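You operate a simulated robot arm through the tools that you are given. There is no shell and no other tool. Be economical: measure what you need, move in short steps, check, and stop when the job is done.

The job below is to be done with a simulated two-armed robot. You get a single attempt, and the scene is never put back.

## Task
The mixer shows BOWL and will not start. Fix that and test it on low.
Fine: mains off first; lock the clamp, then raise the bowl; knob to LOW, mains on, START, STOP after 3 to 15 seconds; leave the mains on.

It is judged by the outcome, as a careful person would: the job done as asked, and still so three seconds after it is handed in. It fails if anything else is knocked over, pushed out of place, dropped, spilled or broken.

## Robot
Two 7-joint arms with fingered hands on one trunk, on a base that drives. Base frame: it is fixed to the floor where the robot stands at the start and does not move with it; the origin is under the middle of the robot, x ahead of it, y to its left, z up; the surface under the hand at the start is at about z = 860. Lengths are in mm, angles in degrees, forces in N, time in s.
The left shoulder is at the start at [60, 126, 1255], the right one opposite. With the tool pointing down near the work surface each hand reaches from about 100 to 700 mm from the robot's upright axis, wherever it stands, measured 20 degrees to its own side. Places, roughly: blue bowl (13x12x7 cm) [400, -300, 900]; bowl clamp [600, 200, 900]; green bowl (13x12x7 cm) [800, -300, 900]; mains switch [500, 0, 900]; speed knob [500, 0, 900]. Payload 2.5 kg a hand.
Tool frame (each hand has its own): the origin (TCP) lies between the finger pads and is the grasp point; the fingertips stand 30 mm ahead of it; z points along the fingers, y is the line along which they close. Largest opening 104 mm; the body of the gripper starts 35 mm behind the TCP. The gripper is a hand of 5 fingers: y runs from the thumb to the fingers, the wrist lies at [-15, -104, -178] in the tool frame, and closing takes about 1.5 s.
Orientation is that of the tool frame in the base frame, as [roll, pitch, yaw] about the fixed x, y, z axes, in that order (R = Rz(yaw) Ry(pitch) Rx(roll)). With the fingers straight down and the wrist toward the robot, the tool's x, y and z point along [0, 1, 0], [1, 0, 0] and [0, 0, -1] of the base frame.

## Interface
- The arms move only by the tool arm_command. It takes "left_motion", "right_motion" or both (then of equal length, played together; a hand with none holds still); each is a list of rows, each a list of 6 numbers: the shift along the tool's x, y, z in units of 300 mm (1.0 is 300 mm), then the turn, a rotation vector about the tool's x, y, z in units of 120 degrees (1.0 is 120 degrees). In form: [[x, y, z, wx, wy, wz], ...]. A call has 1 to 10 rows; each row is the pose to reach, as a shift and turn from the pose commanded when the call began, along the tool's axes at that moment. "left_claw" and "right_claw" are, for a hand that has rows, the gripper command, from -1 (fully open) to 1 (shut), values between in proportion, set as the call begins (left out, the last holds). A call with a number of a shift or a turn outside -1 to 1 is refused whole. Each row takes 0.2 s and may step no farther than 50 mm and 8.6 degrees from the row before; otherwise, or with a gripper value out of range, the whole call is refused. Where a pose cannot be reached the arm comes as near as it can. A force on the tool above 40 N (or 10 N above the force at the start of the call, whichever is more), or a blocked arm, ends the call early, and 0.2 s more pass. Each finger travels about 153 mm/s and halts on what it meets, pressing with about 32 N; the grip force reading is that of the motor and also rises with nothing between the fingers. The clock runs only during rows and for 0.2 s after the last one: add rows that repeat a pose to give the fingers time. It gives the time, the measured TCP pose, the force on the tool (base axes), the opening and the grip force at its end, in the units of the frame above (readings bear some noise), with the torque about the TCP (base axes, N m) and any sound that the robot's microphone picked up.
- Cameras (640 x 400 px; columns grow to the right, rows downward): "scene" is now at [129.5, -7.4, 1459.3]; the picture's right is [-0.08, -1.00, 0.00], its down [-0.60, 0.05, -0.80] and it looks along [0.79, -0.06, -0.60] (base axes); focal length 243 px, centre (320, 200). "left" rides on the left gripper at [-80, -78, -141] in its tool frame; the picture's right is [-0.78, -0.30, 0.56], its down [0.53, -0.78, 0.33] and it looks along [0.33, 0.56, 0.76] (tool axes); focal length 247 px, centre (320, 200). "right" rides on the right gripper at [80, -78, -141] in its tool frame; the picture's right is [-0.78, 0.30, -0.56], its down [-0.53, -0.78, 0.33] and it looks along [-0.33, 0.56, 0.76] (tool axes); focal length 247 px, centre (320, 200). There is no depth. A picture from a camera that has moved, and an enlarged one, comes with that camera's place and axes in the base frame and with its lens.
- snapshot(camera): a new picture of that camera. It takes no simulated time.
- slide_trunk(by): slides the trunk up (or, below 0, down) by that many mm; the arms and the scene camera ride with it, the base frame stays. It gives what a move gives, with no picture.
- roll_base(legs): drives the robot by 1 to 6 legs, each [ahead, left, turn to the left] in mm, mm and degrees, along the robot's own axes; the way and the turn of a leg run together, so that a leg with both is an arc; at most 1500 mm and 180 degrees a leg. The arms and the cameras ride along, it lands a little off, and it stops where it bumps. It gives what a move gives.
- set_fingers(index, middle, ring, little, thumb_bend, thumb_turn, hand): sets how far each is bent, from 0 (flat) to 100 (curled in); at 30 the hand is open as for a grip, at 70 the pads meet at the TCP. One left out holds its place. A second passes; each finger stops where it meets its share of the squeeze, and holds until it gets a number again. A gripper value or a shape takes the hand back. It gives what a move gives, with no picture; readings hold the bend of each and the force on index, middle, ring, little, thumb and palm. thumb_turn goes from beside the hand (0) to across from the fingers (100), as for a grip.
- grasp_type(shape, hand): the hand has 5 fingers and takes this shape, open, in about a second: jaw (thumb against the fingers, like two jaws); tri (thumb and two fingers); tip (a fingertip pinch); poke (one finger out to press); point (the index stretched); flat (the hand flat); cup (the hand cupped); fist (a fist). The gripper value then closes the fingers along that shape, each until it touches; the sizes above hold for jaw. It gives what a move gives, with no picture.
- aim_head(pan, tilt): turns the head with the scene camera to pan (to the left, within 86 degrees either way) and tilt (down, from -29 to 69), counted from straight ahead of the robot. It gives what a move gives.
- inspect(camera, box): a new picture of the part [left, top, right, bottom] of that camera's present view, enlarged. It takes no simulated time.
- finish_job(): hands the job in; it is judged then, once.

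Go step by step. Nothing tells you exact positions but the pictures and the camera data: compare them with the known pose of the tool, close in by small moves and look again before you grip or let go. The budget is 120 turns and 100 pictures, counting those below and the enlarged ones. Unless the task says otherwise, let go and move clear before handing in, and close with one line.

The tools are called after "Emit:" as a command line: name --argument value ..., lists and objects as JSON in quotes. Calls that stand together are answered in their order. arm_command: Moves the arms, as the interface text tells. Its arguments: {"type":"object","properties":{"left_motion":{"type":"array"},"left_claw":{"type":"number"},"right_motion":{"type":"array"},"right_claw":{"type":"number"}},"required":[]} The other tools are called the same way: slide_trunk (by) slides the trunk up or down; grasp_type (shape, hand) gives the hand a shape; set_fingers (index, middle, ring, little, thumb_bend, thumb_turn, hand) moves the fingers one by one; roll_base (legs) drives the base; aim_head (pan, tilt) turns the head that bears the scene camera; snapshot (camera) takes a picture; inspect (camera, box) takes an enlarged picture of a part of a camera's view; finish_job () hands the job in.

At the start:

```text
time_s: 0.0
left_position: [346.2, 163.4, 1315.4]
left_tcp_rot: [-180.0, 0.0, 89.9]
left_ft_force: [0.7, -0.3, 0.6]
left_torque: [-0.02, 0.0, 0.0]
left_finger_gap: 103.7
left_grasp_force: 0.1
left_shape: jaw
left_bend: [30.0, 30.0, 30.0, 30.0, 30.0, 98.0]
left_finger forces: [0.0, 0.0, 0.0, 0.1, 0.1, 0.0]
right_position: [524.2, -121.4, 1250.0]
right_tcp_rot: [180.0, 0.0, 90.0]
right_ft_force: [0.1, -0.2, -0.3]
right_torque: [0.02, 0.02, -0.04]
right_finger_gap: 103.8
right_grasp_force: 0.1
right_shape: jaw
right_bend: [30.0, 30.0, 30.0, 30.0, 30.0, 98.0]
right_finger forces: [0.0, 0.0, 0.0, 0.1, 0.1, 0.0]
trunk travel left (down, up): [-650.0, 290.0]
robot x, y, heading: [3.4, 1.5, -0.2]
head pan, tilt: [-4.4, 37.2]
```

scene: 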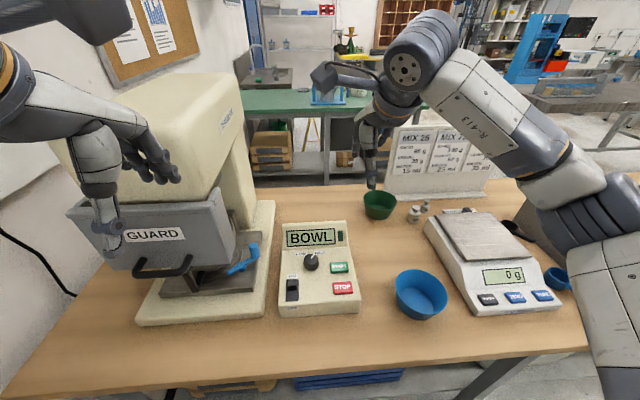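
right: 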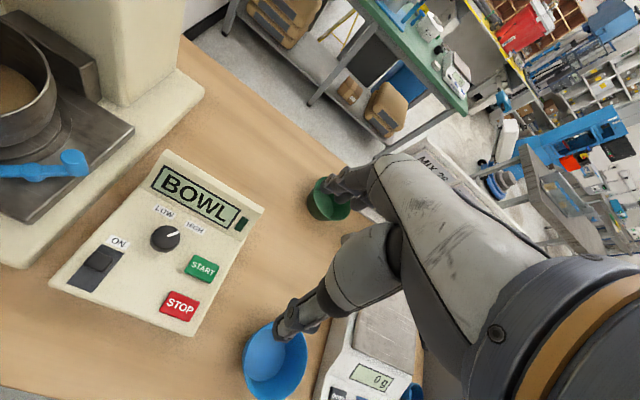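
left: 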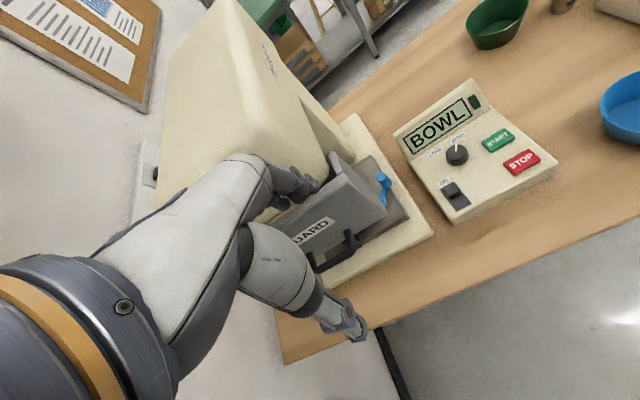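

I see the mixer on the left with a guard and a blue clamp lever, and the control box in the middle with a switch, knob, START and STOP. I'll look closer at both first.

Emit:
inspect --camera "scene" --box '[260, 210, 380, 330]'

Emit:
inspect --camera "scene" --box '[60, 180, 280, 330]'

Emit:
inspect --camera "right" --box '[0, 0, 280, 340]'

```text
3.33 times, centred on (320, 270) of scene
camera zoom: at [129.5, -7.4, 1459.3], right [-0.08, -1.0, 0.0], down [-0.6, 0.05, -0.8], along [0.79, -0.06, -0.6], focal length 809 px, centre (320, -33)
```

zoom: 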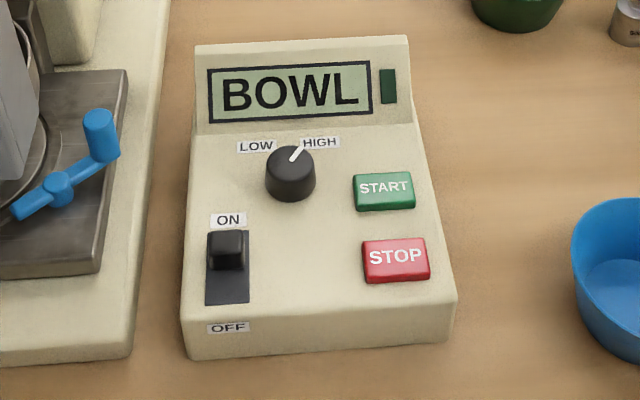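

```text
2.67 times, centred on (170, 255) of scene
camera zoom: at [129.5, -7.4, 1459.3], right [-0.08, -1.0, 0.0], down [-0.6, 0.05, -0.8], along [0.79, -0.06, -0.6], focal length 647 px, centre (720, 53)
```

zoom: 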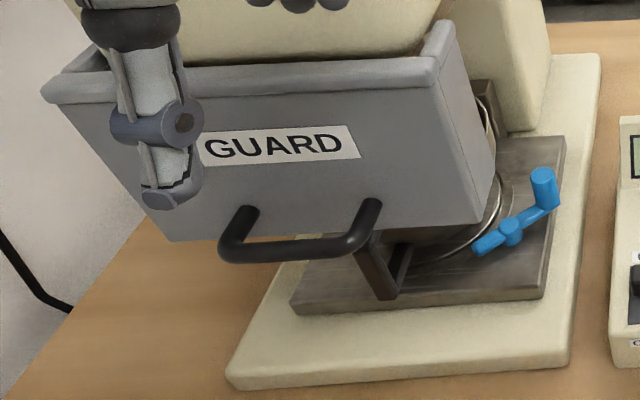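

```text
1.18 times, centred on (140, 170) of right
camera zoom: at [447.2, -41.7, 1390.8], right [0.3, -0.78, 0.56], down [-0.78, -0.53, -0.33], along [0.56, -0.33, -0.76], focal length 291 px, centre (532, 235)
```

zoom: 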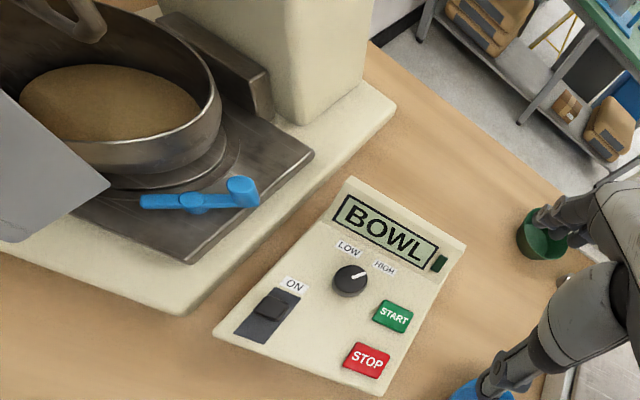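

The switch is at about (481, 35, 930) and still at ON. The clamp pivot is near (548, 171, 930). I'll lower the left hand to get a closer look at the clamp.

Emit:
arm_command --left_motion '[[-0.044, 0.045, 0.112, 0, 0, 0], [-0.088, 0.09, 0.225, 0, 0, 0], [-0.132, 0.135, 0.338, 0, 0, 0], [-0.177, 0.18, 0.45, 0, 0, 0]]'

Emit:
snapshot --camera "left"

Emit:
grasp_type --shape "poke" --hand "right"

Emit:
snapshot --camera "right"

```text
time_s: 0.9
left_position: [388.0, 120.1, 1204.9]
left_tcp_rot: [178.8, 0.0, 90.2]
left_ft_force: [-19.3, 1.4, 14.4]
left_torque: [0.59, -0.78, 0.74]
left_finger_gap: 103.8
left_grasp_force: 0.1
left_shape: jaw
left_bend: [30.0, 30.0, 39.0, 30.0, 30.0, 98.0]
left_finger forces: [0.0, 0.1, 11.3, 14.5, 0.0, 0.0]
right_position: [521.1, -120.4, 1251.1]
right_tcp_rot: [179.9, 0.1, 90.1]
right_ft_force: [-1.2, 0.1, -0.7]
right_torque: [0.02, 0.02, -0.01]
right_finger_gap: 103.4
right_grasp_force: 0.1
right_shape: jaw
right_bend: [30.0, 30.0, 30.0, 30.0, 30.0, 98.0]
right_finger forces: [0.0, 0.1, 0.1, 0.1, 0.0, 0.0]
trunk travel left (down, up): [-650.0, 290.0]
robot x, y, heading: [0.1, -1.4, 0.3]
head pan, tilt: [-4.4, 37.2]
stopped in row 4 (left hand): the force on the tool passed its limit at 50 N (the readings are from after the stop); the commanded pose is now the measured one
```

```text
93 pictures are left
camera left: at [308.8, 39.5, 1343.1], right [-0.28, -0.78, -0.56], down [-0.77, 0.53, -0.35], along [0.57, 0.34, -0.75], focal length 247 px, centre (320, 200)
```

left: 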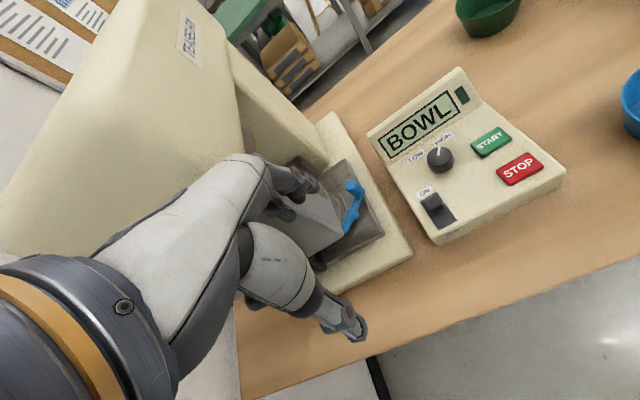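

```text
time_s: 1.8
left_position: [388.6, 119.2, 1204.8]
left_tcp_rot: [178.8, -0.1, 90.3]
left_ft_force: [-18.9, 2.0, 18.2]
left_torque: [0.7, -1.0, 0.85]
left_finger_gap: 103.7
left_grasp_force: 0.1
left_shape: jaw
left_bend: [30.0, 30.0, 39.0, 30.0, 30.0, 98.0]
left_finger forces: [0.0, 0.0, 9.8, 16.0, 0.0, 0.1]
right_position: [520.6, -120.5, 1251.5]
right_tcp_rot: [179.7, 0.1, 89.9]
right_ft_force: [-0.5, 0.3, 0.0]
right_torque: [-0.01, 0.01, -0.04]
right_finger_gap: 0.0
right_grasp_force: 0.1
right_shape: poke
right_bend: [70.0, 70.0, 99.0, 99.0, 100.0, 100.0]
right_finger forces: [0.0, 0.0, 0.0, 0.0, 0.0, 0.1]
trunk travel left (down, up): [-650.0, 290.0]
robot x, y, heading: [1.2, -1.6, 0.0]
head pan, tilt: [-4.4, 37.2]
```

```text
92 pictures are left
camera right: at [442.8, -41.4, 1392.5], right [0.29, -0.78, 0.56], down [-0.78, -0.54, -0.34], along [0.56, -0.33, -0.76], focal length 247 px, centre (320, 200)
```

right: 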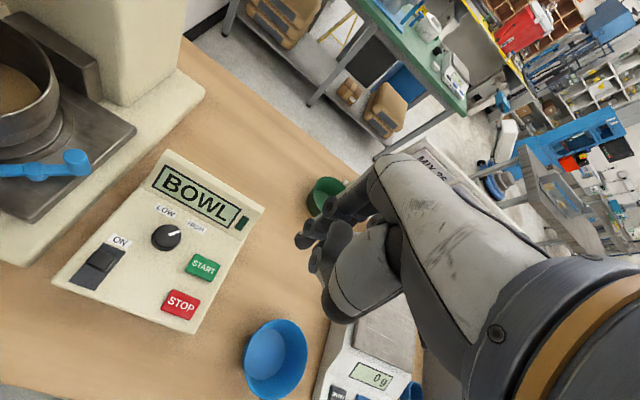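

The left ring and little fingers touched the guard, so the guard stands closer than I took it to be. I'll back the hand straight off and look with the scene camera.

Emit:
arm_command --left_motion '[[0, -0.08, -0.06, 0, 0, 0], [0, -0.2, -0.15, 0, 0, 0], [0, -0.25, -0.28, 0, 0, 0]]'

Emit:
aim_head --pan 18 --tilt 42

Emit:
snapshot --camera "scene"

```text
time_s: 2.6
left_position: [313.9, 116.9, 1284.1]
left_tcp_rot: [179.1, 0.0, 90.2]
left_ft_force: [0.2, -0.4, 0.2]
left_torque: [-0.02, 0.0, -0.03]
left_finger_gap: 103.8
left_grasp_force: 0.0
left_shape: jaw
left_bend: [30.0, 30.0, 30.0, 30.0, 30.0, 98.0]
left_finger forces: [0.1, 0.1, 0.0, 0.1, 0.0, 0.1]
right_position: [524.8, -122.4, 1250.3]
right_tcp_rot: [180.0, 0.0, 89.9]
right_ft_force: [0.4, -0.6, -0.2]
right_torque: [0.02, -0.02, 0.05]
right_finger_gap: 0.0
right_grasp_force: 0.0
right_shape: poke
right_bend: [70.0, 70.0, 99.0, 99.0, 100.0, 100.0]
right_finger forces: [0.1, 0.1, 0.1, 0.0, 0.0, 0.0]
trunk travel left (down, up): [-650.0, 290.0]
robot x, y, heading: [0.8, 1.1, 0.1]
head pan, tilt: [-4.4, 37.2]
```

```text
time_s: 3.5
left_position: [314.6, 118.2, 1285.0]
left_tcp_rot: [179.1, 0.0, 90.2]
left_ft_force: [0.1, 0.2, 0.8]
left_torque: [-0.03, -0.02, -0.03]
left_finger_gap: 103.7
left_grasp_force: 0.2
left_shape: jaw
left_bend: [30.0, 30.0, 30.0, 30.0, 30.0, 98.0]
left_finger forces: [0.1, 0.1, 0.1, 0.1, 0.1, 0.0]
right_position: [525.6, -120.5, 1249.4]
right_tcp_rot: [-179.9, 0.0, 90.0]
right_ft_force: [-0.2, 0.3, -0.2]
right_torque: [0.02, 0.0, 0.0]
right_finger_gap: 0.0
right_grasp_force: 0.0
right_shape: poke
right_bend: [70.0, 70.0, 99.0, 99.0, 100.0, 100.0]
right_finger forces: [0.0, 0.1, 0.0, 0.1, 0.0, 0.0]
trunk travel left (down, up): [-650.0, 290.0]
robot x, y, heading: [0.2, 0.9, 0.3]
head pan, tilt: [18.0, 42.0]
```

```text
91 pictures are left
camera scene: at [122.4, 25.1, 1452.2], right [0.31, -0.95, 0.0], down [-0.64, -0.21, -0.74], along [0.71, 0.23, -0.67], focal length 243 px, centre (320, 200)
```

scene: 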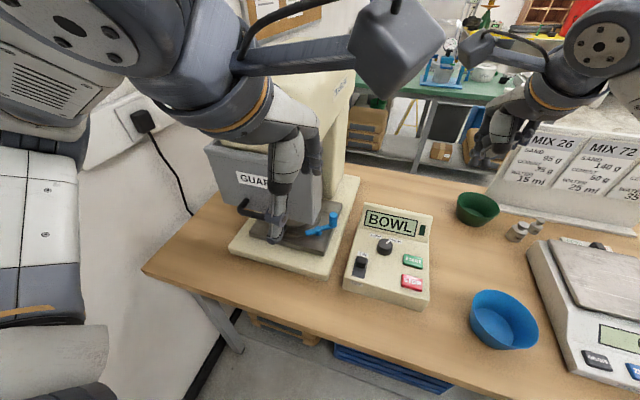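

The left hand is clear and the mixer has not moved. Next I'll bring the right hand, in poke shape, closer to the control box and shift the left hand aside.

Emit:
arm_command --left_motion '[[0.1, 0, 0.0, 0, 0, 0], [0.2, 0, -0.05, 0, 0, 0], [0.3, 0, -0.1, 0, 0, 0], [0.3, 0, -0.1, 0, 0, 0], [0.3, 0, -0.1, 0, 0, 0], [0.3, 0, -0.1, 0, 0, 0]]' --right_motion '[[0, -0.05, 0.1, 0, 0, 0], [0.08, -0.1, 0.2, 0, 0, 0], [0.16, -0.18, 0.3, 0, 0, 0], [0.24, -0.18, 0.42, 0, 0, 0], [0.3, -0.18, 0.54, 0, 0, 0], [0.36, -0.18, 0.66, 0, 0, 0]]'

Emit:
snapshot --camera "right"

Emit:
snapshot --camera "scene"

```text
time_s: 4.9
left_position: [316.2, 209.8, 1315.0]
left_tcp_rot: [179.2, 0.0, 90.1]
left_ft_force: [-0.2, 0.3, 0.0]
left_torque: [0.01, -0.01, -0.01]
left_finger_gap: 104.1
left_grasp_force: 0.2
left_shape: jaw
left_bend: [30.0, 30.0, 30.0, 30.0, 30.0, 98.0]
left_finger forces: [0.0, 0.0, 0.0, 0.0, 0.1, 0.0]
right_position: [470.9, -12.8, 1052.2]
right_tcp_rot: [-180.0, 0.0, 90.1]
right_ft_force: [0.1, -0.4, -0.6]
right_torque: [-0.01, 0.01, -0.04]
right_finger_gap: 0.0
right_grasp_force: 0.0
right_shape: poke
right_bend: [70.0, 70.0, 99.0, 99.0, 100.0, 100.0]
right_finger forces: [0.1, 0.0, 0.0, 0.1, 0.0, 0.0]
trunk travel left (down, up): [-650.0, 290.0]
robot x, y, heading: [-1.3, 1.7, -0.1]
head pan, tilt: [18.0, 42.0]
```

```text
90 pictures are left
camera right: at [392.9, 65.4, 1192.3], right [0.3, -0.78, 0.56], down [-0.78, -0.53, -0.33], along [0.56, -0.33, -0.76], focal length 247 px, centre (320, 200)
```

right: 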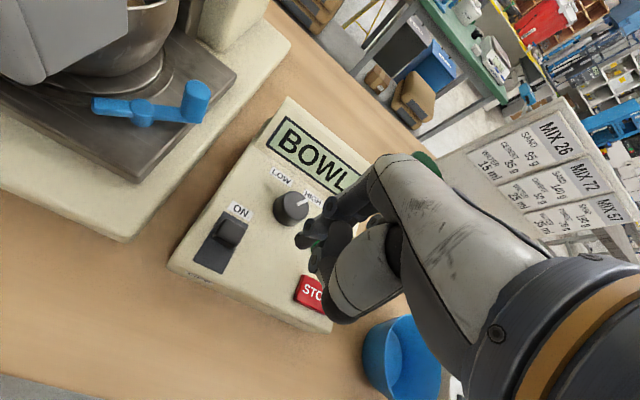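

```text
89 pictures are left
camera scene: at [122.8, 25.6, 1452.1], right [0.31, -0.95, 0.0], down [-0.64, -0.21, -0.74], along [0.71, 0.23, -0.67], focal length 243 px, centre (320, 200)
```

scene: 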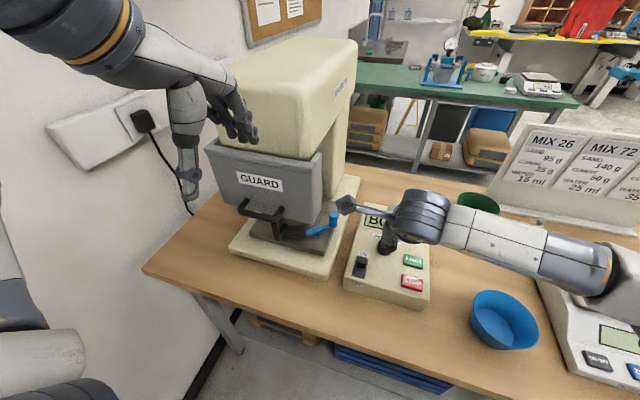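

Emit:
inspect --camera "right" --box '[160, 80, 360, 330]'

Emit:
inspect --camera "right" --box '[0, 0, 260, 160]'

Emit:
inspect --camera "scene" --box '[200, 120, 440, 300]'

```text
1.60 times, centred on (260, 205) of right
camera zoom: at [392.9, 65.4, 1192.3], right [0.3, -0.78, 0.56], down [-0.78, -0.53, -0.33], along [0.56, -0.33, -0.76], focal length 395 px, centre (416, 192)
```

zoom: 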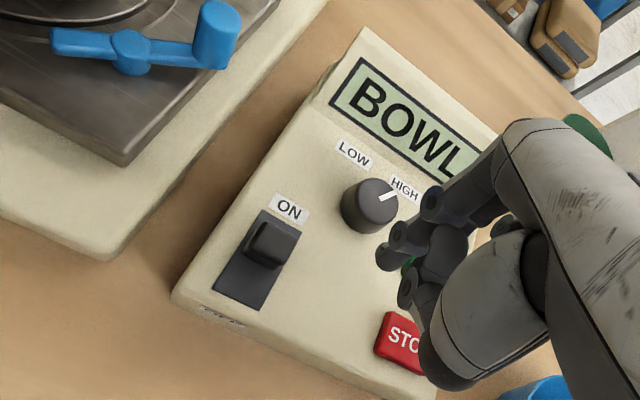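

```text
2.46 times, centred on (130, 80) of right
camera zoom: at [392.9, 65.4, 1192.3], right [0.3, -0.78, 0.56], down [-0.78, -0.53, -0.33], along [0.56, -0.33, -0.76], focal length 608 px, centre (788, 495)
```

zoom: 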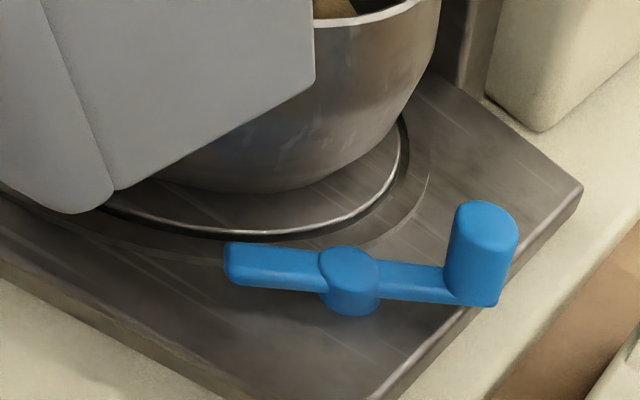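

```text
2.22 times, centred on (320, 210) of scene
camera zoom: at [122.8, 25.6, 1452.1], right [0.31, -0.95, 0.0], down [-0.64, -0.21, -0.74], along [0.71, 0.23, -0.67], focal length 540 px, centre (320, 178)
```

zoom: 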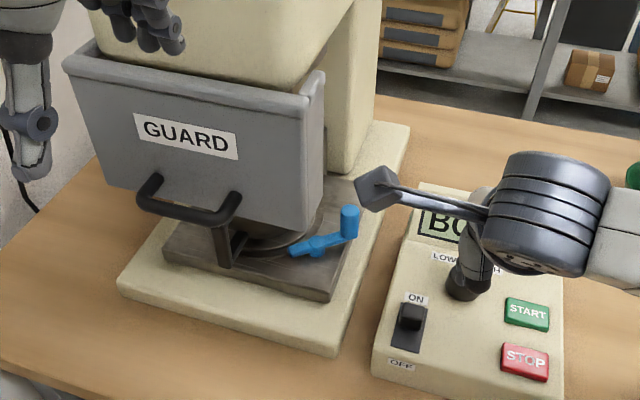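

The black handle is tied to the bowl carriage by a strut, so it is the lift handle. The clamp's short end has to swing over the bowl's foot, which means its knob comes toward the robot. First I'll bring the fingertip behind the mains toggle at (483, 36).

Emit:
arm_command --right_motion '[[0.08, 0.06, 0.03, 0, 0, 0], [0.163, 0.123, 0.073, 0, 0, 0], [0.163, 0.123, 0.073, 0, 0, 0]]'

Emit:
inspect --camera "right" --box '[160, 100, 420, 380]'

Emit:
inspect --camera "scene" --box '[300, 160, 460, 310]'

```text
time_s: 5.7
left_position: [317.1, 208.9, 1315.0]
left_tcp_rot: [179.1, 0.1, 90.2]
left_ft_force: [0.5, 0.1, -0.1]
left_torque: [0.01, -0.05, 0.01]
left_finger_gap: 103.7
left_grasp_force: 0.1
left_shape: jaw
left_bend: [30.0, 30.0, 30.0, 30.0, 30.0, 98.0]
left_finger forces: [0.1, 0.0, 0.0, 0.1, 0.0, 0.0]
right_position: [507.2, 35.2, 1031.0]
right_tcp_rot: [180.0, 0.1, 90.0]
right_ft_force: [0.1, 0.9, 0.8]
right_torque: [0.03, 0.02, 0.0]
right_finger_gap: 0.1
right_grasp_force: 0.3
right_shape: poke
right_bend: [70.0, 70.0, 99.0, 99.0, 100.0, 100.0]
right_finger forces: [0.1, 0.0, 0.0, 0.1, 0.0, 0.0]
trunk travel left (down, up): [-650.0, 290.0]
robot x, y, heading: [-5.2, -1.9, -0.2]
head pan, tilt: [18.0, 42.0]
```

```text
1.43 times, centred on (290, 240) of right
camera zoom: at [430.7, 114.8, 1171.3], right [0.3, -0.78, 0.56], down [-0.78, -0.54, -0.33], along [0.56, -0.33, -0.76], focal length 353 px, centre (363, 143)
```

zoom: 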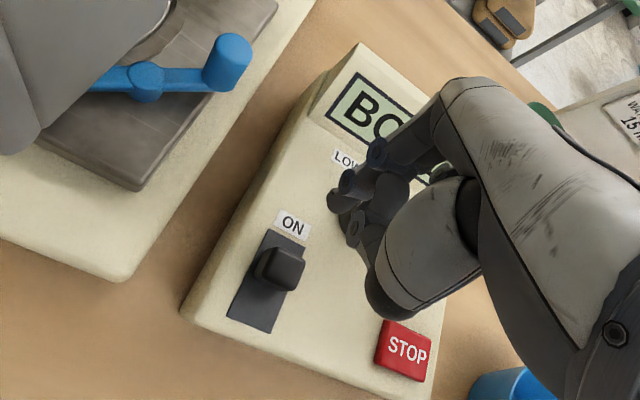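

```text
2.67 times, centred on (380, 235) of scene
camera zoom: at [122.3, 25.0, 1452.2], right [0.31, -0.95, 0.0], down [-0.64, -0.21, -0.74], along [0.71, 0.23, -0.67], focal length 647 px, centre (160, 107)
```

zoom: 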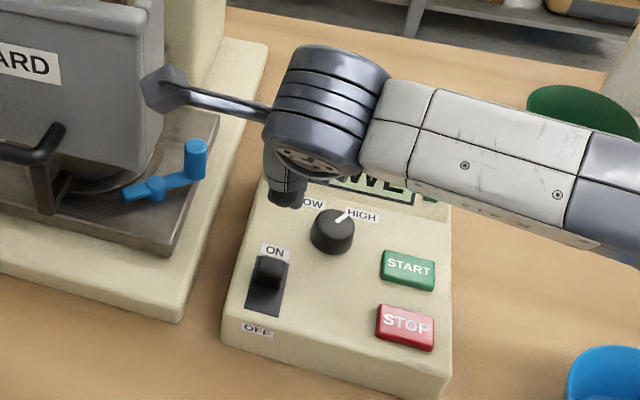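

The fingertip hangs behind the toggle, about 1000 high. I'll lower it beside the toggle's ON side and check.

Emit:
arm_command --right_motion '[[0, 0.03, 0.1, 0, 0, 0], [0, 0.03, 0.2, 0, 0, 0], [0, 0.03, 0.25, 0, 0, 0]]'

Emit:
inspect --camera "right" --box '[160, 100, 420, 380]'

Emit:
inspect --camera "scene" --box '[300, 160, 460, 310]'

```text
time_s: 6.5
left_position: [316.7, 209.2, 1314.7]
left_tcp_rot: [179.2, 0.0, 90.2]
left_ft_force: [0.6, -0.1, -0.9]
left_torque: [0.01, 0.0, -0.02]
left_finger_gap: 103.8
left_grasp_force: 0.1
left_shape: jaw
left_bend: [30.0, 30.0, 30.0, 30.0, 30.0, 98.0]
left_finger forces: [0.1, 0.1, 0.1, 0.0, 0.1, 0.1]
right_position: [515.1, 33.6, 955.1]
right_tcp_rot: [180.0, 0.0, 90.0]
right_ft_force: [0.1, 0.4, 0.1]
right_torque: [0.0, -0.01, -0.03]
right_finger_gap: 0.2
right_grasp_force: 0.1
right_shape: poke
right_bend: [70.0, 70.0, 99.0, 99.0, 100.0, 100.0]
right_finger forces: [0.0, 0.0, 0.1, 0.1, 0.1, 0.0]
trunk travel left (down, up): [-650.0, 290.0]
robot x, y, heading: [-1.3, -2.5, -0.1]
head pan, tilt: [18.0, 42.0]
```

```text
1.43 times, centred on (290, 240) of right
camera zoom: at [438.7, 113.4, 1096.0], right [0.3, -0.78, 0.56], down [-0.78, -0.53, -0.33], along [0.56, -0.33, -0.76], focal length 353 px, centre (363, 143)
```

zoom: 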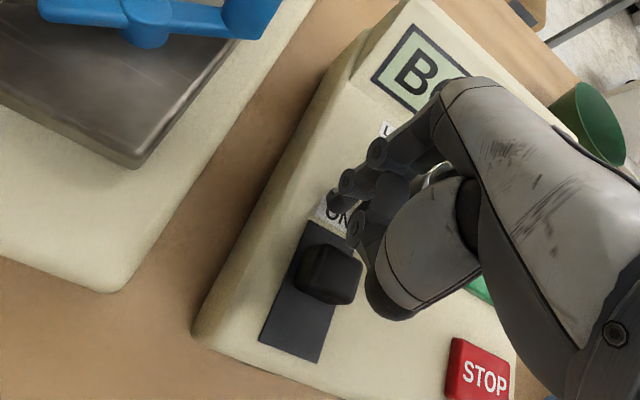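

```text
2.67 times, centred on (380, 235) of scene
camera zoom: at [122.5, 25.2, 1452.2], right [0.31, -0.95, 0.0], down [-0.64, -0.21, -0.74], along [0.71, 0.23, -0.67], focal length 647 px, centre (160, 107)
```

zoom: 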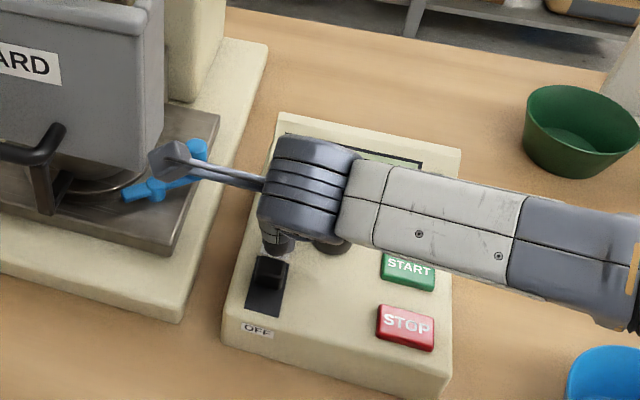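

The tip is just behind the toggle. I'll drop another 8 mm and sweep toward the robot to push the toggle to OFF.

Emit:
arm_command --right_motion '[[0, 0, 0.025, 0, 0, 0], [0, -0.05, 0.025, 0, 0, 0], [0, -0.09, 0.025, 0, 0, 0], [0, -0.13, 0.025, 0, 0, 0], [0, -0.16, 0.02, 0, 0, 0]]'

Emit:
inspect --camera "right" --box '[160, 100, 420, 380]'

Emit:
inspect --camera "scene" --box '[300, 160, 460, 310]'

```text
time_s: 7.7
left_position: [315.4, 209.3, 1314.6]
left_tcp_rot: [179.1, 0.0, 90.2]
left_ft_force: [0.1, 0.1, 0.1]
left_torque: [0.03, 0.0, 0.0]
left_finger_gap: 103.9
left_grasp_force: 0.0
left_shape: jaw
left_bend: [30.0, 30.0, 30.0, 30.0, 30.0, 98.0]
left_finger forces: [0.1, 0.1, 0.1, 0.0, 0.1, 0.0]
right_position: [468.4, 35.1, 952.6]
right_tcp_rot: [179.3, 0.0, 90.0]
right_ft_force: [10.7, -0.9, 20.2]
right_torque: [-0.14, -0.37, 0.07]
right_finger_gap: 0.1
right_grasp_force: 0.1
right_shape: poke
right_bend: [70.0, 70.0, 99.0, 99.0, 100.0, 100.0]
right_finger forces: [8.1, 18.1, 0.0, 0.0, 0.0, 0.0]
trunk travel left (down, up): [-650.0, 290.0]
robot x, y, heading: [0.3, 4.5, 0.2]
head pan, tilt: [18.0, 42.0]
```

```text
1.43 times, centred on (290, 240) of right
camera zoom: at [391.1, 115.1, 1092.8], right [0.29, -0.78, 0.56], down [-0.77, -0.54, -0.34], along [0.56, -0.33, -0.76], focal length 353 px, centre (363, 143)
```

zoom: 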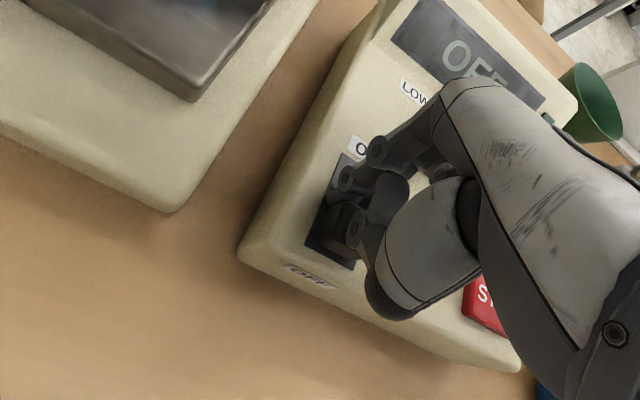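

```text
2.67 times, centred on (380, 235) of scene
camera zoom: at [122.3, 25.4, 1452.1], right [0.31, -0.95, 0.0], down [-0.64, -0.21, -0.74], along [0.71, 0.23, -0.67], focal length 647 px, centre (160, 107)
```

zoom: 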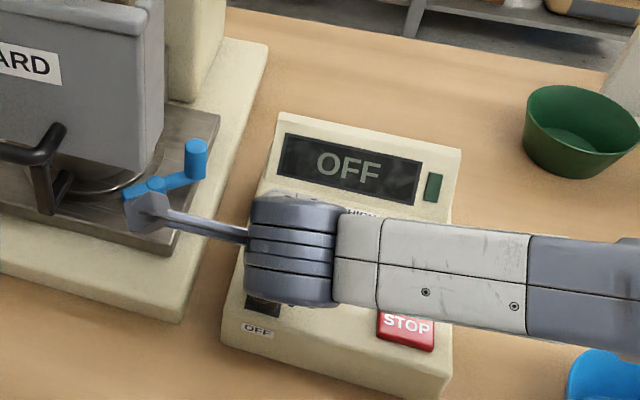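

The display now reads OFF, so the mains is off. The guard hangs at roughly x 440–480, y above 130, z 1070–1250, and its underside is above the clamp. I'll raise the right hand and yaw it so that it can come at the clamp from the right, below the guard.

Emit:
arm_command --right_motion '[[0, 0.03, -0.12, 0, 0, 0], [0, 0.03, -0.25, 0, 0, 0], [0, 0.05, -0.35, 0, 0, -0.07], [-0.05, 0.08, -0.4, 0, 0, -0.14], [-0.1, 0.1, -0.45, 0, 0, -0.21], [-0.15, 0.12, -0.5, 0, 0, -0.28], [-0.2, 0.15, -0.5, 0, 0, -0.35], [-0.22, 0.18, -0.5, 0, 0, -0.42], [-0.24, 0.2, -0.5, 0, 0, -0.49], [-0.25, 0.2, -0.5, 0, 0, -0.56]]'

Emit:
snapshot --camera "right"

Emit:
snapshot --camera "scene"

```text
time_s: 9.9
left_position: [315.2, 209.2, 1314.8]
left_tcp_rot: [179.2, -0.1, 90.2]
left_ft_force: [0.3, 0.8, 0.1]
left_torque: [0.03, 0.01, -0.02]
left_finger_gap: 103.5
left_grasp_force: 0.1
left_shape: jaw
left_bend: [30.0, 30.0, 30.0, 30.0, 30.0, 98.0]
left_finger forces: [0.0, 0.0, 0.1, 0.0, 0.0, 0.0]
right_position: [489.0, -37.2, 1085.2]
right_tcp_rot: [-180.0, -0.1, 141.6]
right_ft_force: [0.9, 0.9, -0.2]
right_torque: [-0.03, -0.01, 0.02]
right_finger_gap: 0.0
right_grasp_force: 0.1
right_shape: poke
right_bend: [70.0, 70.0, 99.0, 99.0, 100.0, 100.0]
right_finger forces: [0.0, 0.0, 0.0, 0.0, 0.0, 0.0]
right hand out of reach, approached as far as the arm can: row 8, 9, 10
trunk travel left (down, up): [-650.0, 290.0]
robot x, y, heading: [-0.4, -0.2, -0.1]
head pan, tilt: [18.0, 42.0]
```

```text
79 pictures are left
camera right: at [378.9, -50.1, 1225.5], right [0.79, -0.25, 0.56], down [-0.06, -0.94, -0.33], along [0.61, 0.23, -0.76], focal length 247 px, centre (320, 200)
```

right: 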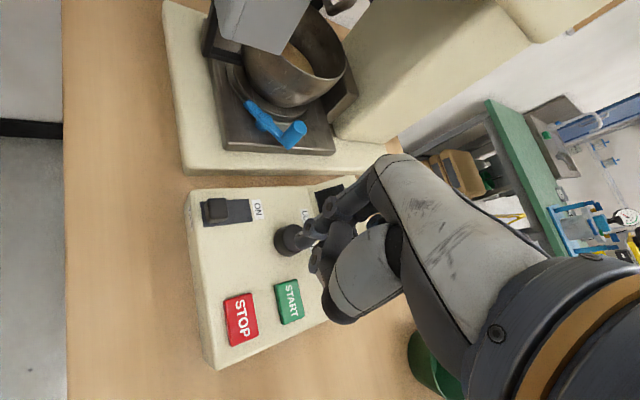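

```text
78 pictures are left
camera scene: at [122.7, 25.7, 1452.1], right [0.31, -0.95, 0.0], down [-0.64, -0.21, -0.74], along [0.71, 0.23, -0.67], focal length 243 px, centre (320, 200)
```

scene: 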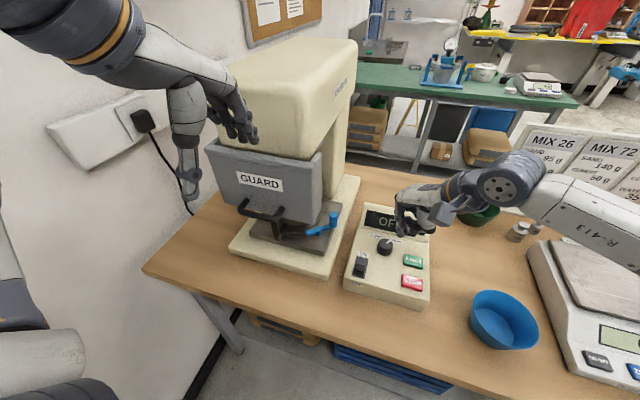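

The clamp shows well from here, but the camera stalk could hit the guard if the hand came in upright. I'll tilt the fingers toward the mixer so that the wrist and stalk stay on the right.

Emit:
arm_command --right_motion '[[-0.02, 0.017, 0, -0.045, 0.036, 0], [-0.04, 0.033, 0, -0.091, 0.072, 0], [-0.06, 0.05, 0, -0.137, 0.108, 0], [-0.08, 0.066, 0, -0.183, 0.145, 0], [-0.105, 0.083, 0, -0.229, 0.181, 0]]'

Emit:
snapshot --camera "right"

```text
time_s: 11.1
left_position: [315.6, 209.1, 1315.5]
left_tcp_rot: [179.2, 0.1, 90.2]
left_ft_force: [1.2, 1.0, 0.4]
left_torque: [-0.04, 0.0, -0.03]
left_finger_gap: 104.0
left_grasp_force: 0.0
left_shape: jaw
left_bend: [30.0, 30.0, 30.0, 30.0, 30.0, 98.0]
left_finger forces: [0.0, 0.1, 0.0, 0.0, 0.1, 0.0]
right_position: [507.8, -31.8, 1100.3]
right_tcp_rot: [155.1, -16.2, 134.0]
right_ft_force: [-0.6, 0.3, 1.0]
right_torque: [0.0, -0.01, -0.05]
right_finger_gap: 0.0
right_grasp_force: 0.1
right_shape: poke
right_bend: [70.0, 70.0, 99.0, 99.0, 100.0, 100.0]
right_finger forces: [0.0, 0.1, 0.1, 0.1, 0.1, 0.0]
right hand out of reach, approached as far as the arm can: row 1, 2, 3, 4, 5
trunk travel left (down, up): [-650.0, 290.0]
robot x, y, heading: [0.2, -0.9, -0.1]
head pan, tilt: [18.0, 42.0]
```

```text
77 pictures are left
camera right: at [379.7, -86.3, 1213.4], right [0.67, -0.64, 0.39], down [-0.17, -0.64, -0.75], along [0.73, 0.43, -0.53], focal length 247 px, centre (320, 200)
```

right: 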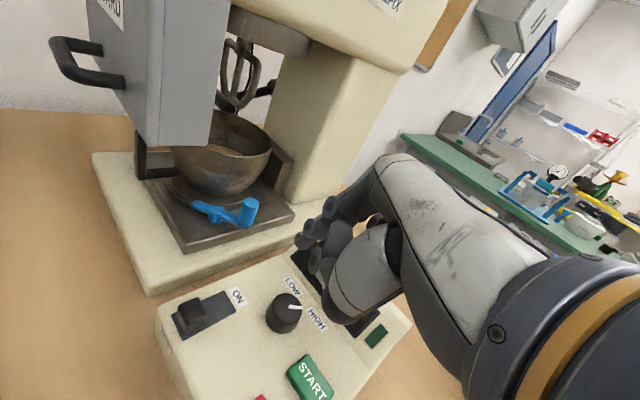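

This is a very good side view. I'll enlarge the carriage area to understand the lift mechanism.

Emit:
inspect --camera "right" --box '[40, 0, 320, 280]'

Emit:
inspect --camera "right" --box '[110, 100, 310, 260]'

```text
1.43 times, centred on (180, 140) of right
camera zoom: at [379.7, -86.3, 1213.4], right [0.67, -0.64, 0.39], down [-0.17, -0.64, -0.75], along [0.73, 0.43, -0.53], focal length 353 px, centre (520, 286)
```

zoom: 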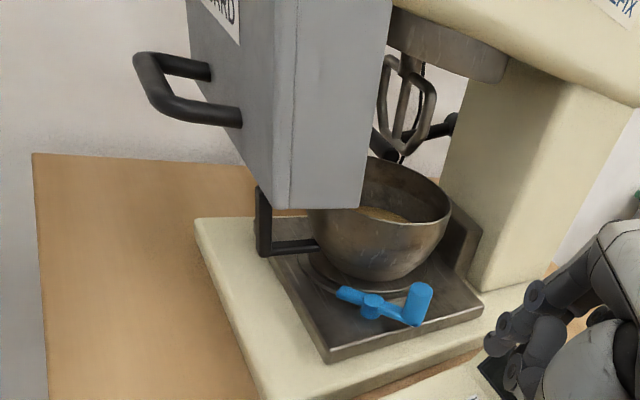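

```text
2.50 times, centred on (210, 180) of right
camera zoom: at [379.7, -86.3, 1213.4], right [0.67, -0.64, 0.39], down [-0.17, -0.64, -0.75], along [0.73, 0.43, -0.53], focal length 617 px, centre (595, 250)
```

zoom: 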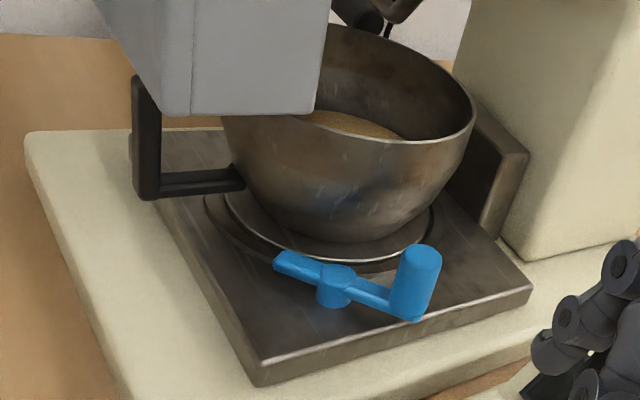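

Emit:
inspect --camera "right" --box '[180, 30, 300, 130]'

Emit:
snapshot --camera "left"

```text
4.00 times, centred on (240, 80) of right
camera zoom: at [379.7, -86.3, 1213.4], right [0.67, -0.64, 0.39], down [-0.17, -0.64, -0.75], along [0.73, 0.43, -0.53], focal length 988 px, centre (640, 680)
```

zoom: 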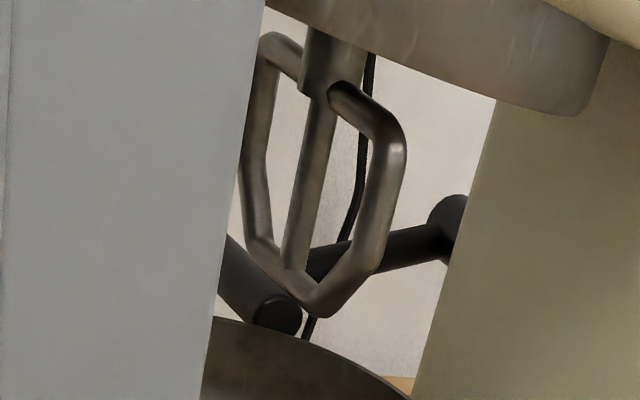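

```text
73 pictures are left
camera left: at [236.8, 129.0, 1454.3], right [-0.28, -0.78, -0.56], down [-0.77, 0.53, -0.34], along [0.57, 0.34, -0.75], focal length 247 px, centre (320, 200)
```

left: 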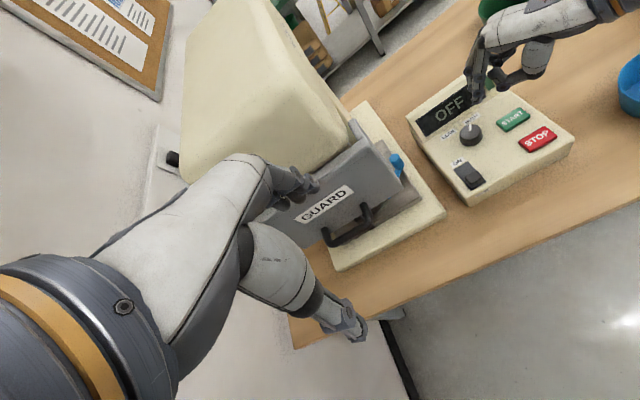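

The bowl is raised by a black lever on the mixer's left side. The clamp knob is at (586, 142, 967) and its pivot at (551, 173). I'll bring the right fingertip around behind the knob and hover first.

Emit:
arm_command --right_motion '[[-0.014, 0.093, 0.085, 0, 0, 0], [-0.028, 0.186, 0.169, 0, 0, 0], [-0.042, 0.279, 0.254, 0, 0, 0], [-0.055, 0.371, 0.338, 0, 0, 0], [-0.069, 0.464, 0.423, 0, 0, 0]]'

Emit:
snapshot --camera "right"

Emit:
inspect --camera "scene" --box '[200, 120, 460, 310]'

```text
time_s: 12.3
left_position: [315.4, 211.4, 1315.0]
left_tcp_rot: [179.2, 0.2, 90.2]
left_ft_force: [0.5, 0.2, -0.1]
left_torque: [0.02, 0.0, -0.03]
left_finger_gap: 104.1
left_grasp_force: 0.1
left_shape: jaw
left_bend: [30.0, 30.0, 30.0, 30.0, 30.0, 98.0]
left_finger forces: [0.0, 0.1, 0.1, 0.0, 0.0, 0.0]
right_position: [626.0, 82.8, 1022.9]
right_tcp_rot: [153.5, -17.4, 125.1]
right_ft_force: [0.1, -0.6, -0.1]
right_torque: [0.01, -0.01, 0.02]
right_finger_gap: 0.0
right_grasp_force: 0.0
right_shape: poke
right_bend: [70.0, 70.0, 99.0, 99.0, 100.0, 100.0]
right_finger forces: [0.1, 0.0, 0.1, 0.0, 0.1, 0.0]
right hand out of reach, approached as far as the arm can: row 3, 4, 5
trunk travel left (down, up): [-650.0, 290.0]
robot x, y, heading: [-1.9, 2.1, -0.1]
head pan, tilt: [18.0, 42.0]
```

```text
72 pictures are left
camera right: at [488.9, 46.6, 1133.0], right [0.55, -0.75, 0.37], down [-0.26, -0.57, -0.78], along [0.79, 0.33, -0.51], focal length 247 px, centre (320, 200)
```

right: 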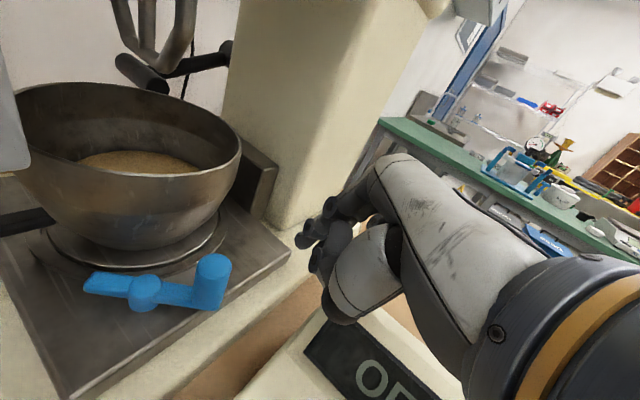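

```text
2.11 times, centred on (330, 215) of scene
camera zoom: at [122.9, 27.9, 1452.1], right [0.31, -0.95, 0.0], down [-0.64, -0.21, -0.74], along [0.71, 0.23, -0.67], focal length 511 px, centre (299, 168)
```

zoom: 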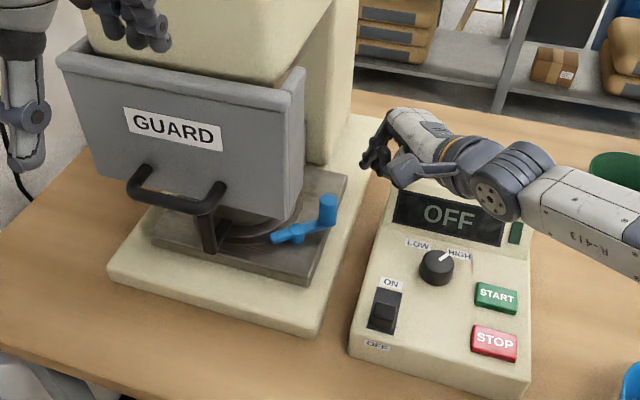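

The fingertip is at about (632, 97, 997), to the right of and beyond the knob. I'll lower it to the far side of the clamp knob.

Emit:
arm_command --right_motion '[[0.066, 0.007, 0.095, 0, 0, 0], [0.132, 0.015, 0.19, 0, 0, 0]]'

Emit:
snapshot --camera "right"

```text
time_s: 12.9
left_position: [317.7, 209.7, 1315.1]
left_tcp_rot: [179.1, 0.1, 90.2]
left_ft_force: [0.7, -0.8, 0.3]
left_torque: [0.01, 0.0, -0.01]
left_finger_gap: 103.9
left_grasp_force: 0.2
left_shape: jaw
left_bend: [30.0, 30.0, 30.0, 30.0, 30.0, 98.0]
left_finger forces: [0.0, 0.0, 0.1, 0.0, 0.0, 0.0]
right_position: [623.3, 150.2, 1003.7]
right_tcp_rot: [155.1, -16.0, 134.3]
right_ft_force: [-0.1, -0.1, 0.7]
right_torque: [-0.01, 0.02, 0.0]
right_finger_gap: 0.4
right_grasp_force: 0.1
right_shape: poke
right_bend: [70.0, 70.0, 99.0, 99.0, 100.0, 100.0]
right_finger forces: [0.0, 0.0, 0.0, 0.0, 0.0, 0.1]
right hand out of reach, approached as far as the arm can: row 1
trunk travel left (down, up): [-650.0, 290.0]
robot x, y, heading: [-0.0, -0.3, 0.1]
head pan, tilt: [18.0, 42.0]
```

```text
70 pictures are left
camera right: at [495.3, 95.7, 1116.6], right [0.67, -0.63, 0.39], down [-0.17, -0.64, -0.75], along [0.73, 0.43, -0.53], focal length 247 px, centre (320, 200)
```

right: 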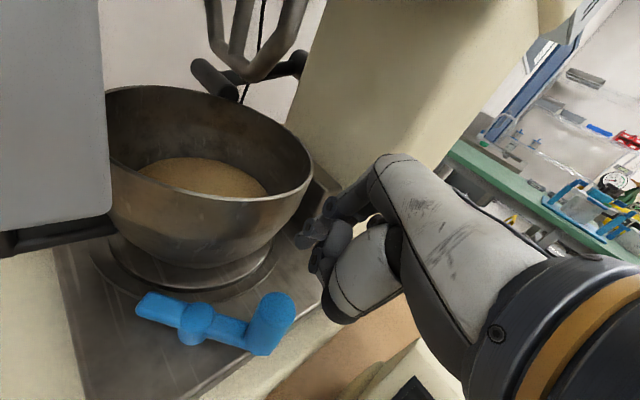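

The tip is behind the knob and still about 28 mm high. I'll go down first, then close in on the knob.

Emit:
arm_command --right_motion '[[-0.026, -0.038, 0.081, 0, 0, 0], [0.016, -0.101, 0.065, 0, 0, 0]]'

Emit:
snapshot --camera "right"

Emit:
inspect --camera "scene" --box '[240, 160, 400, 280]'

```text
time_s: 13.5
left_position: [316.2, 208.3, 1315.4]
left_tcp_rot: [179.1, -0.1, 90.2]
left_ft_force: [0.0, -0.7, 0.7]
left_torque: [0.02, 0.0, 0.02]
left_finger_gap: 103.9
left_grasp_force: 0.0
left_shape: jaw
left_bend: [30.0, 30.0, 30.0, 30.0, 30.0, 98.0]
left_finger forces: [0.0, 0.0, 0.0, 0.0, 0.0, 0.1]
right_position: [602.0, 143.3, 974.9]
right_tcp_rot: [155.2, -16.0, 134.1]
right_ft_force: [2.0, -4.9, 2.3]
right_torque: [-0.04, 0.04, 0.21]
right_finger_gap: 0.0
right_grasp_force: 0.1
right_shape: poke
right_bend: [70.0, 70.0, 99.0, 99.0, 100.0, 100.0]
right_finger forces: [0.0, 0.1, 0.0, 0.0, 5.4, 0.0]
right hand out of reach, approached as far as the arm can: row 1
trunk travel left (down, up): [-650.0, 290.0]
robot x, y, heading: [-3.3, 1.5, 0.0]
head pan, tilt: [18.0, 42.0]
```

```text
69 pictures are left
camera right: at [473.6, 89.1, 1088.5], right [0.66, -0.64, 0.39], down [-0.17, -0.64, -0.75], along [0.73, 0.43, -0.53], focal length 247 px, centre (320, 200)
```

right: 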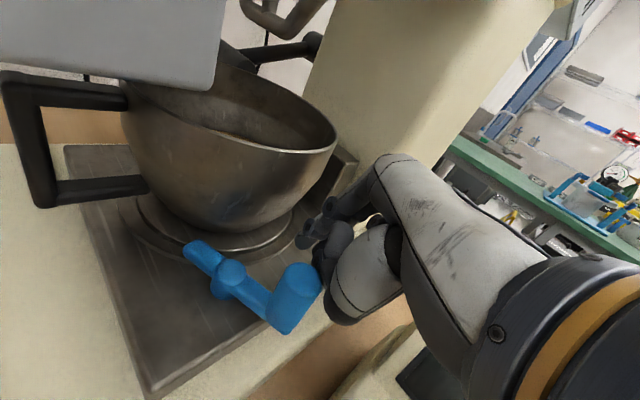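

```text
3.33 times, centred on (320, 220) of scene
camera zoom: at [122.4, 23.5, 1452.2], right [0.31, -0.95, 0.0], down [-0.64, -0.21, -0.74], along [0.71, 0.23, -0.67], focal length 809 px, centre (320, 133)
```

zoom: 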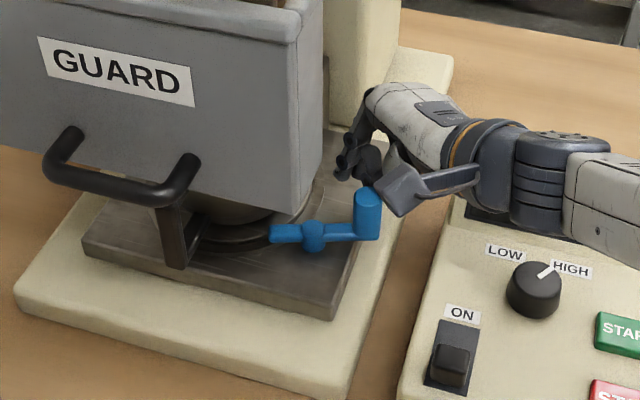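

The curled thumb is already touching the knob on its far side with about 5 N, which serves as a pusher. I'll push it toward the robot in small steps along its arc.

Emit:
arm_command --right_motion '[[0.022, -0.046, -0.014, 0, 0, 0], [0.046, -0.09, -0.027, 0, 0, 0], [0.079, -0.126, -0.033, 0, 0, 0]]'

Emit:
snapshot --camera "right"

Emit:
inspect --camera "scene" --box '[240, 160, 400, 280]'

```text
time_s: 14.3
left_position: [317.5, 208.8, 1315.2]
left_tcp_rot: [179.1, 0.0, 90.2]
left_ft_force: [0.3, 0.0, -0.1]
left_torque: [0.0, -0.03, 0.01]
left_finger_gap: 104.0
left_grasp_force: 0.1
left_shape: jaw
left_bend: [30.0, 30.0, 30.0, 30.0, 30.0, 98.0]
left_finger forces: [0.0, 0.0, 0.0, 0.1, 0.0, 0.1]
right_position: [559.9, 133.8, 974.3]
right_tcp_rot: [155.2, -16.0, 133.9]
right_ft_force: [8.2, -2.3, 0.8]
right_torque: [0.0, 0.02, 0.12]
right_finger_gap: 0.0
right_grasp_force: 0.1
right_shape: poke
right_bend: [70.0, 70.0, 99.0, 99.0, 100.0, 100.0]
right_finger forces: [0.1, 0.0, 0.1, 0.0, 7.4, 0.0]
trunk travel left (down, up): [-650.0, 290.0]
robot x, y, heading: [2.0, -3.3, -0.4]
head pan, tilt: [18.0, 42.0]
```

```text
67 pictures are left
camera right: at [431.5, 79.6, 1088.1], right [0.66, -0.64, 0.39], down [-0.17, -0.64, -0.75], along [0.73, 0.43, -0.53], focal length 247 px, centre (320, 200)
```

right: 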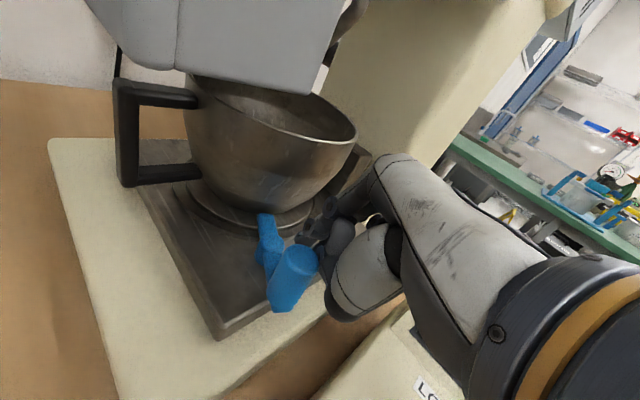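

```text
3.33 times, centred on (320, 220) of scene
camera zoom: at [123.9, 25.0, 1452.0], right [0.31, -0.95, 0.0], down [-0.64, -0.21, -0.74], along [0.71, 0.23, -0.67], focal length 809 px, centre (320, 133)
```

zoom: 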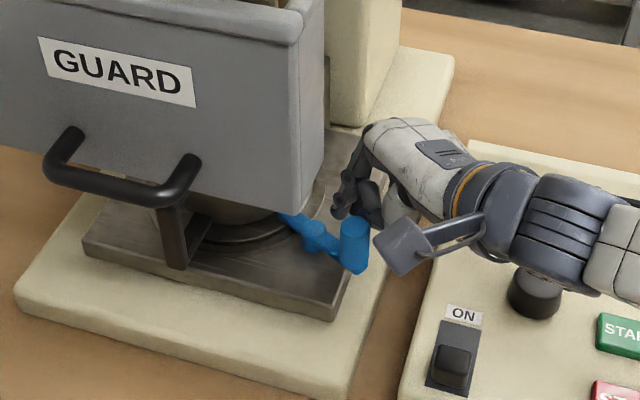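

The lever is turning and its short end is moving over the bowl's foot. I'll keep pushing.

Emit:
arm_command --right_motion '[[0.033, -0.037, -0.006, 0, 0, 0], [0.076, -0.066, -0.006, 0, 0, 0], [0.112, -0.088, -0.005, 0, 0, 0]]'

Emit:
snapshot --camera "right"

Emit:
inspect --camera "scene" --box '[240, 160, 400, 280]'

```text
time_s: 15.1
left_position: [316.9, 210.3, 1313.9]
left_tcp_rot: [179.1, 0.1, 90.2]
left_ft_force: [-0.2, 0.8, 0.3]
left_torque: [-0.02, -0.03, 0.0]
left_finger_gap: 104.0
left_grasp_force: 0.1
left_shape: jaw
left_bend: [30.0, 30.0, 30.0, 30.0, 30.0, 98.0]
left_finger forces: [0.1, 0.1, 0.0, 0.0, 0.0, 0.0]
right_position: [512.3, 147.7, 974.0]
right_tcp_rot: [155.4, -16.4, 134.5]
right_ft_force: [-0.2, 0.8, 0.9]
right_torque: [-0.08, 0.01, -0.03]
right_finger_gap: 0.0
right_grasp_force: 0.1
right_shape: poke
right_bend: [70.0, 70.0, 99.0, 99.0, 100.0, 100.0]
right_finger forces: [0.0, 0.1, 1.7, 0.1, 0.0, 0.1]
trunk travel left (down, up): [-650.0, 290.0]
robot x, y, heading: [0.1, 0.3, 0.0]
head pan, tilt: [18.0, 42.0]
```

```text
65 pictures are left
camera right: at [386.1, 92.3, 1088.1], right [0.67, -0.63, 0.39], down [-0.17, -0.64, -0.75], along [0.72, 0.44, -0.53], focal length 247 px, centre (320, 200)
```

right: 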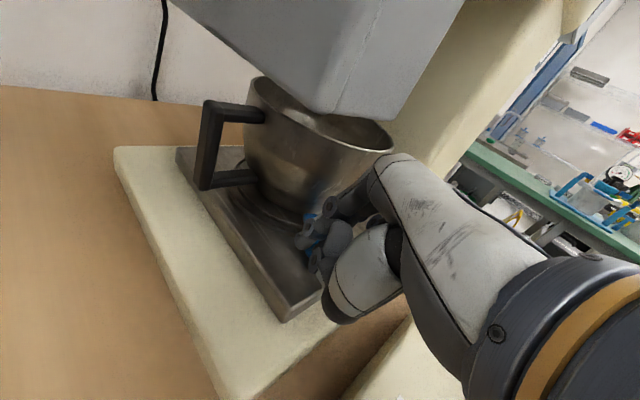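

```text
3.33 times, centred on (320, 220) of scene
camera zoom: at [122.1, 26.8, 1452.0], right [0.31, -0.95, 0.0], down [-0.64, -0.21, -0.74], along [0.71, 0.23, -0.67], focal length 809 px, centre (320, 133)
```

zoom: 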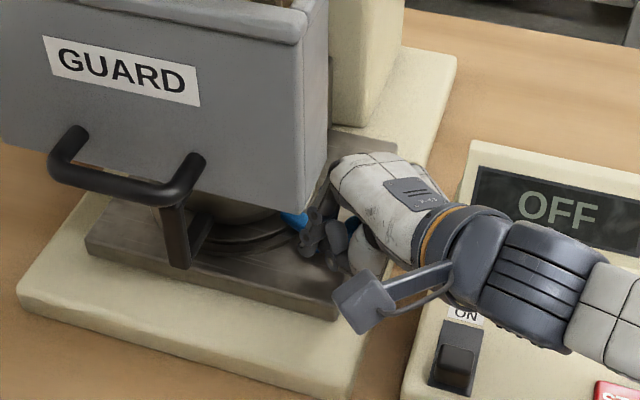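

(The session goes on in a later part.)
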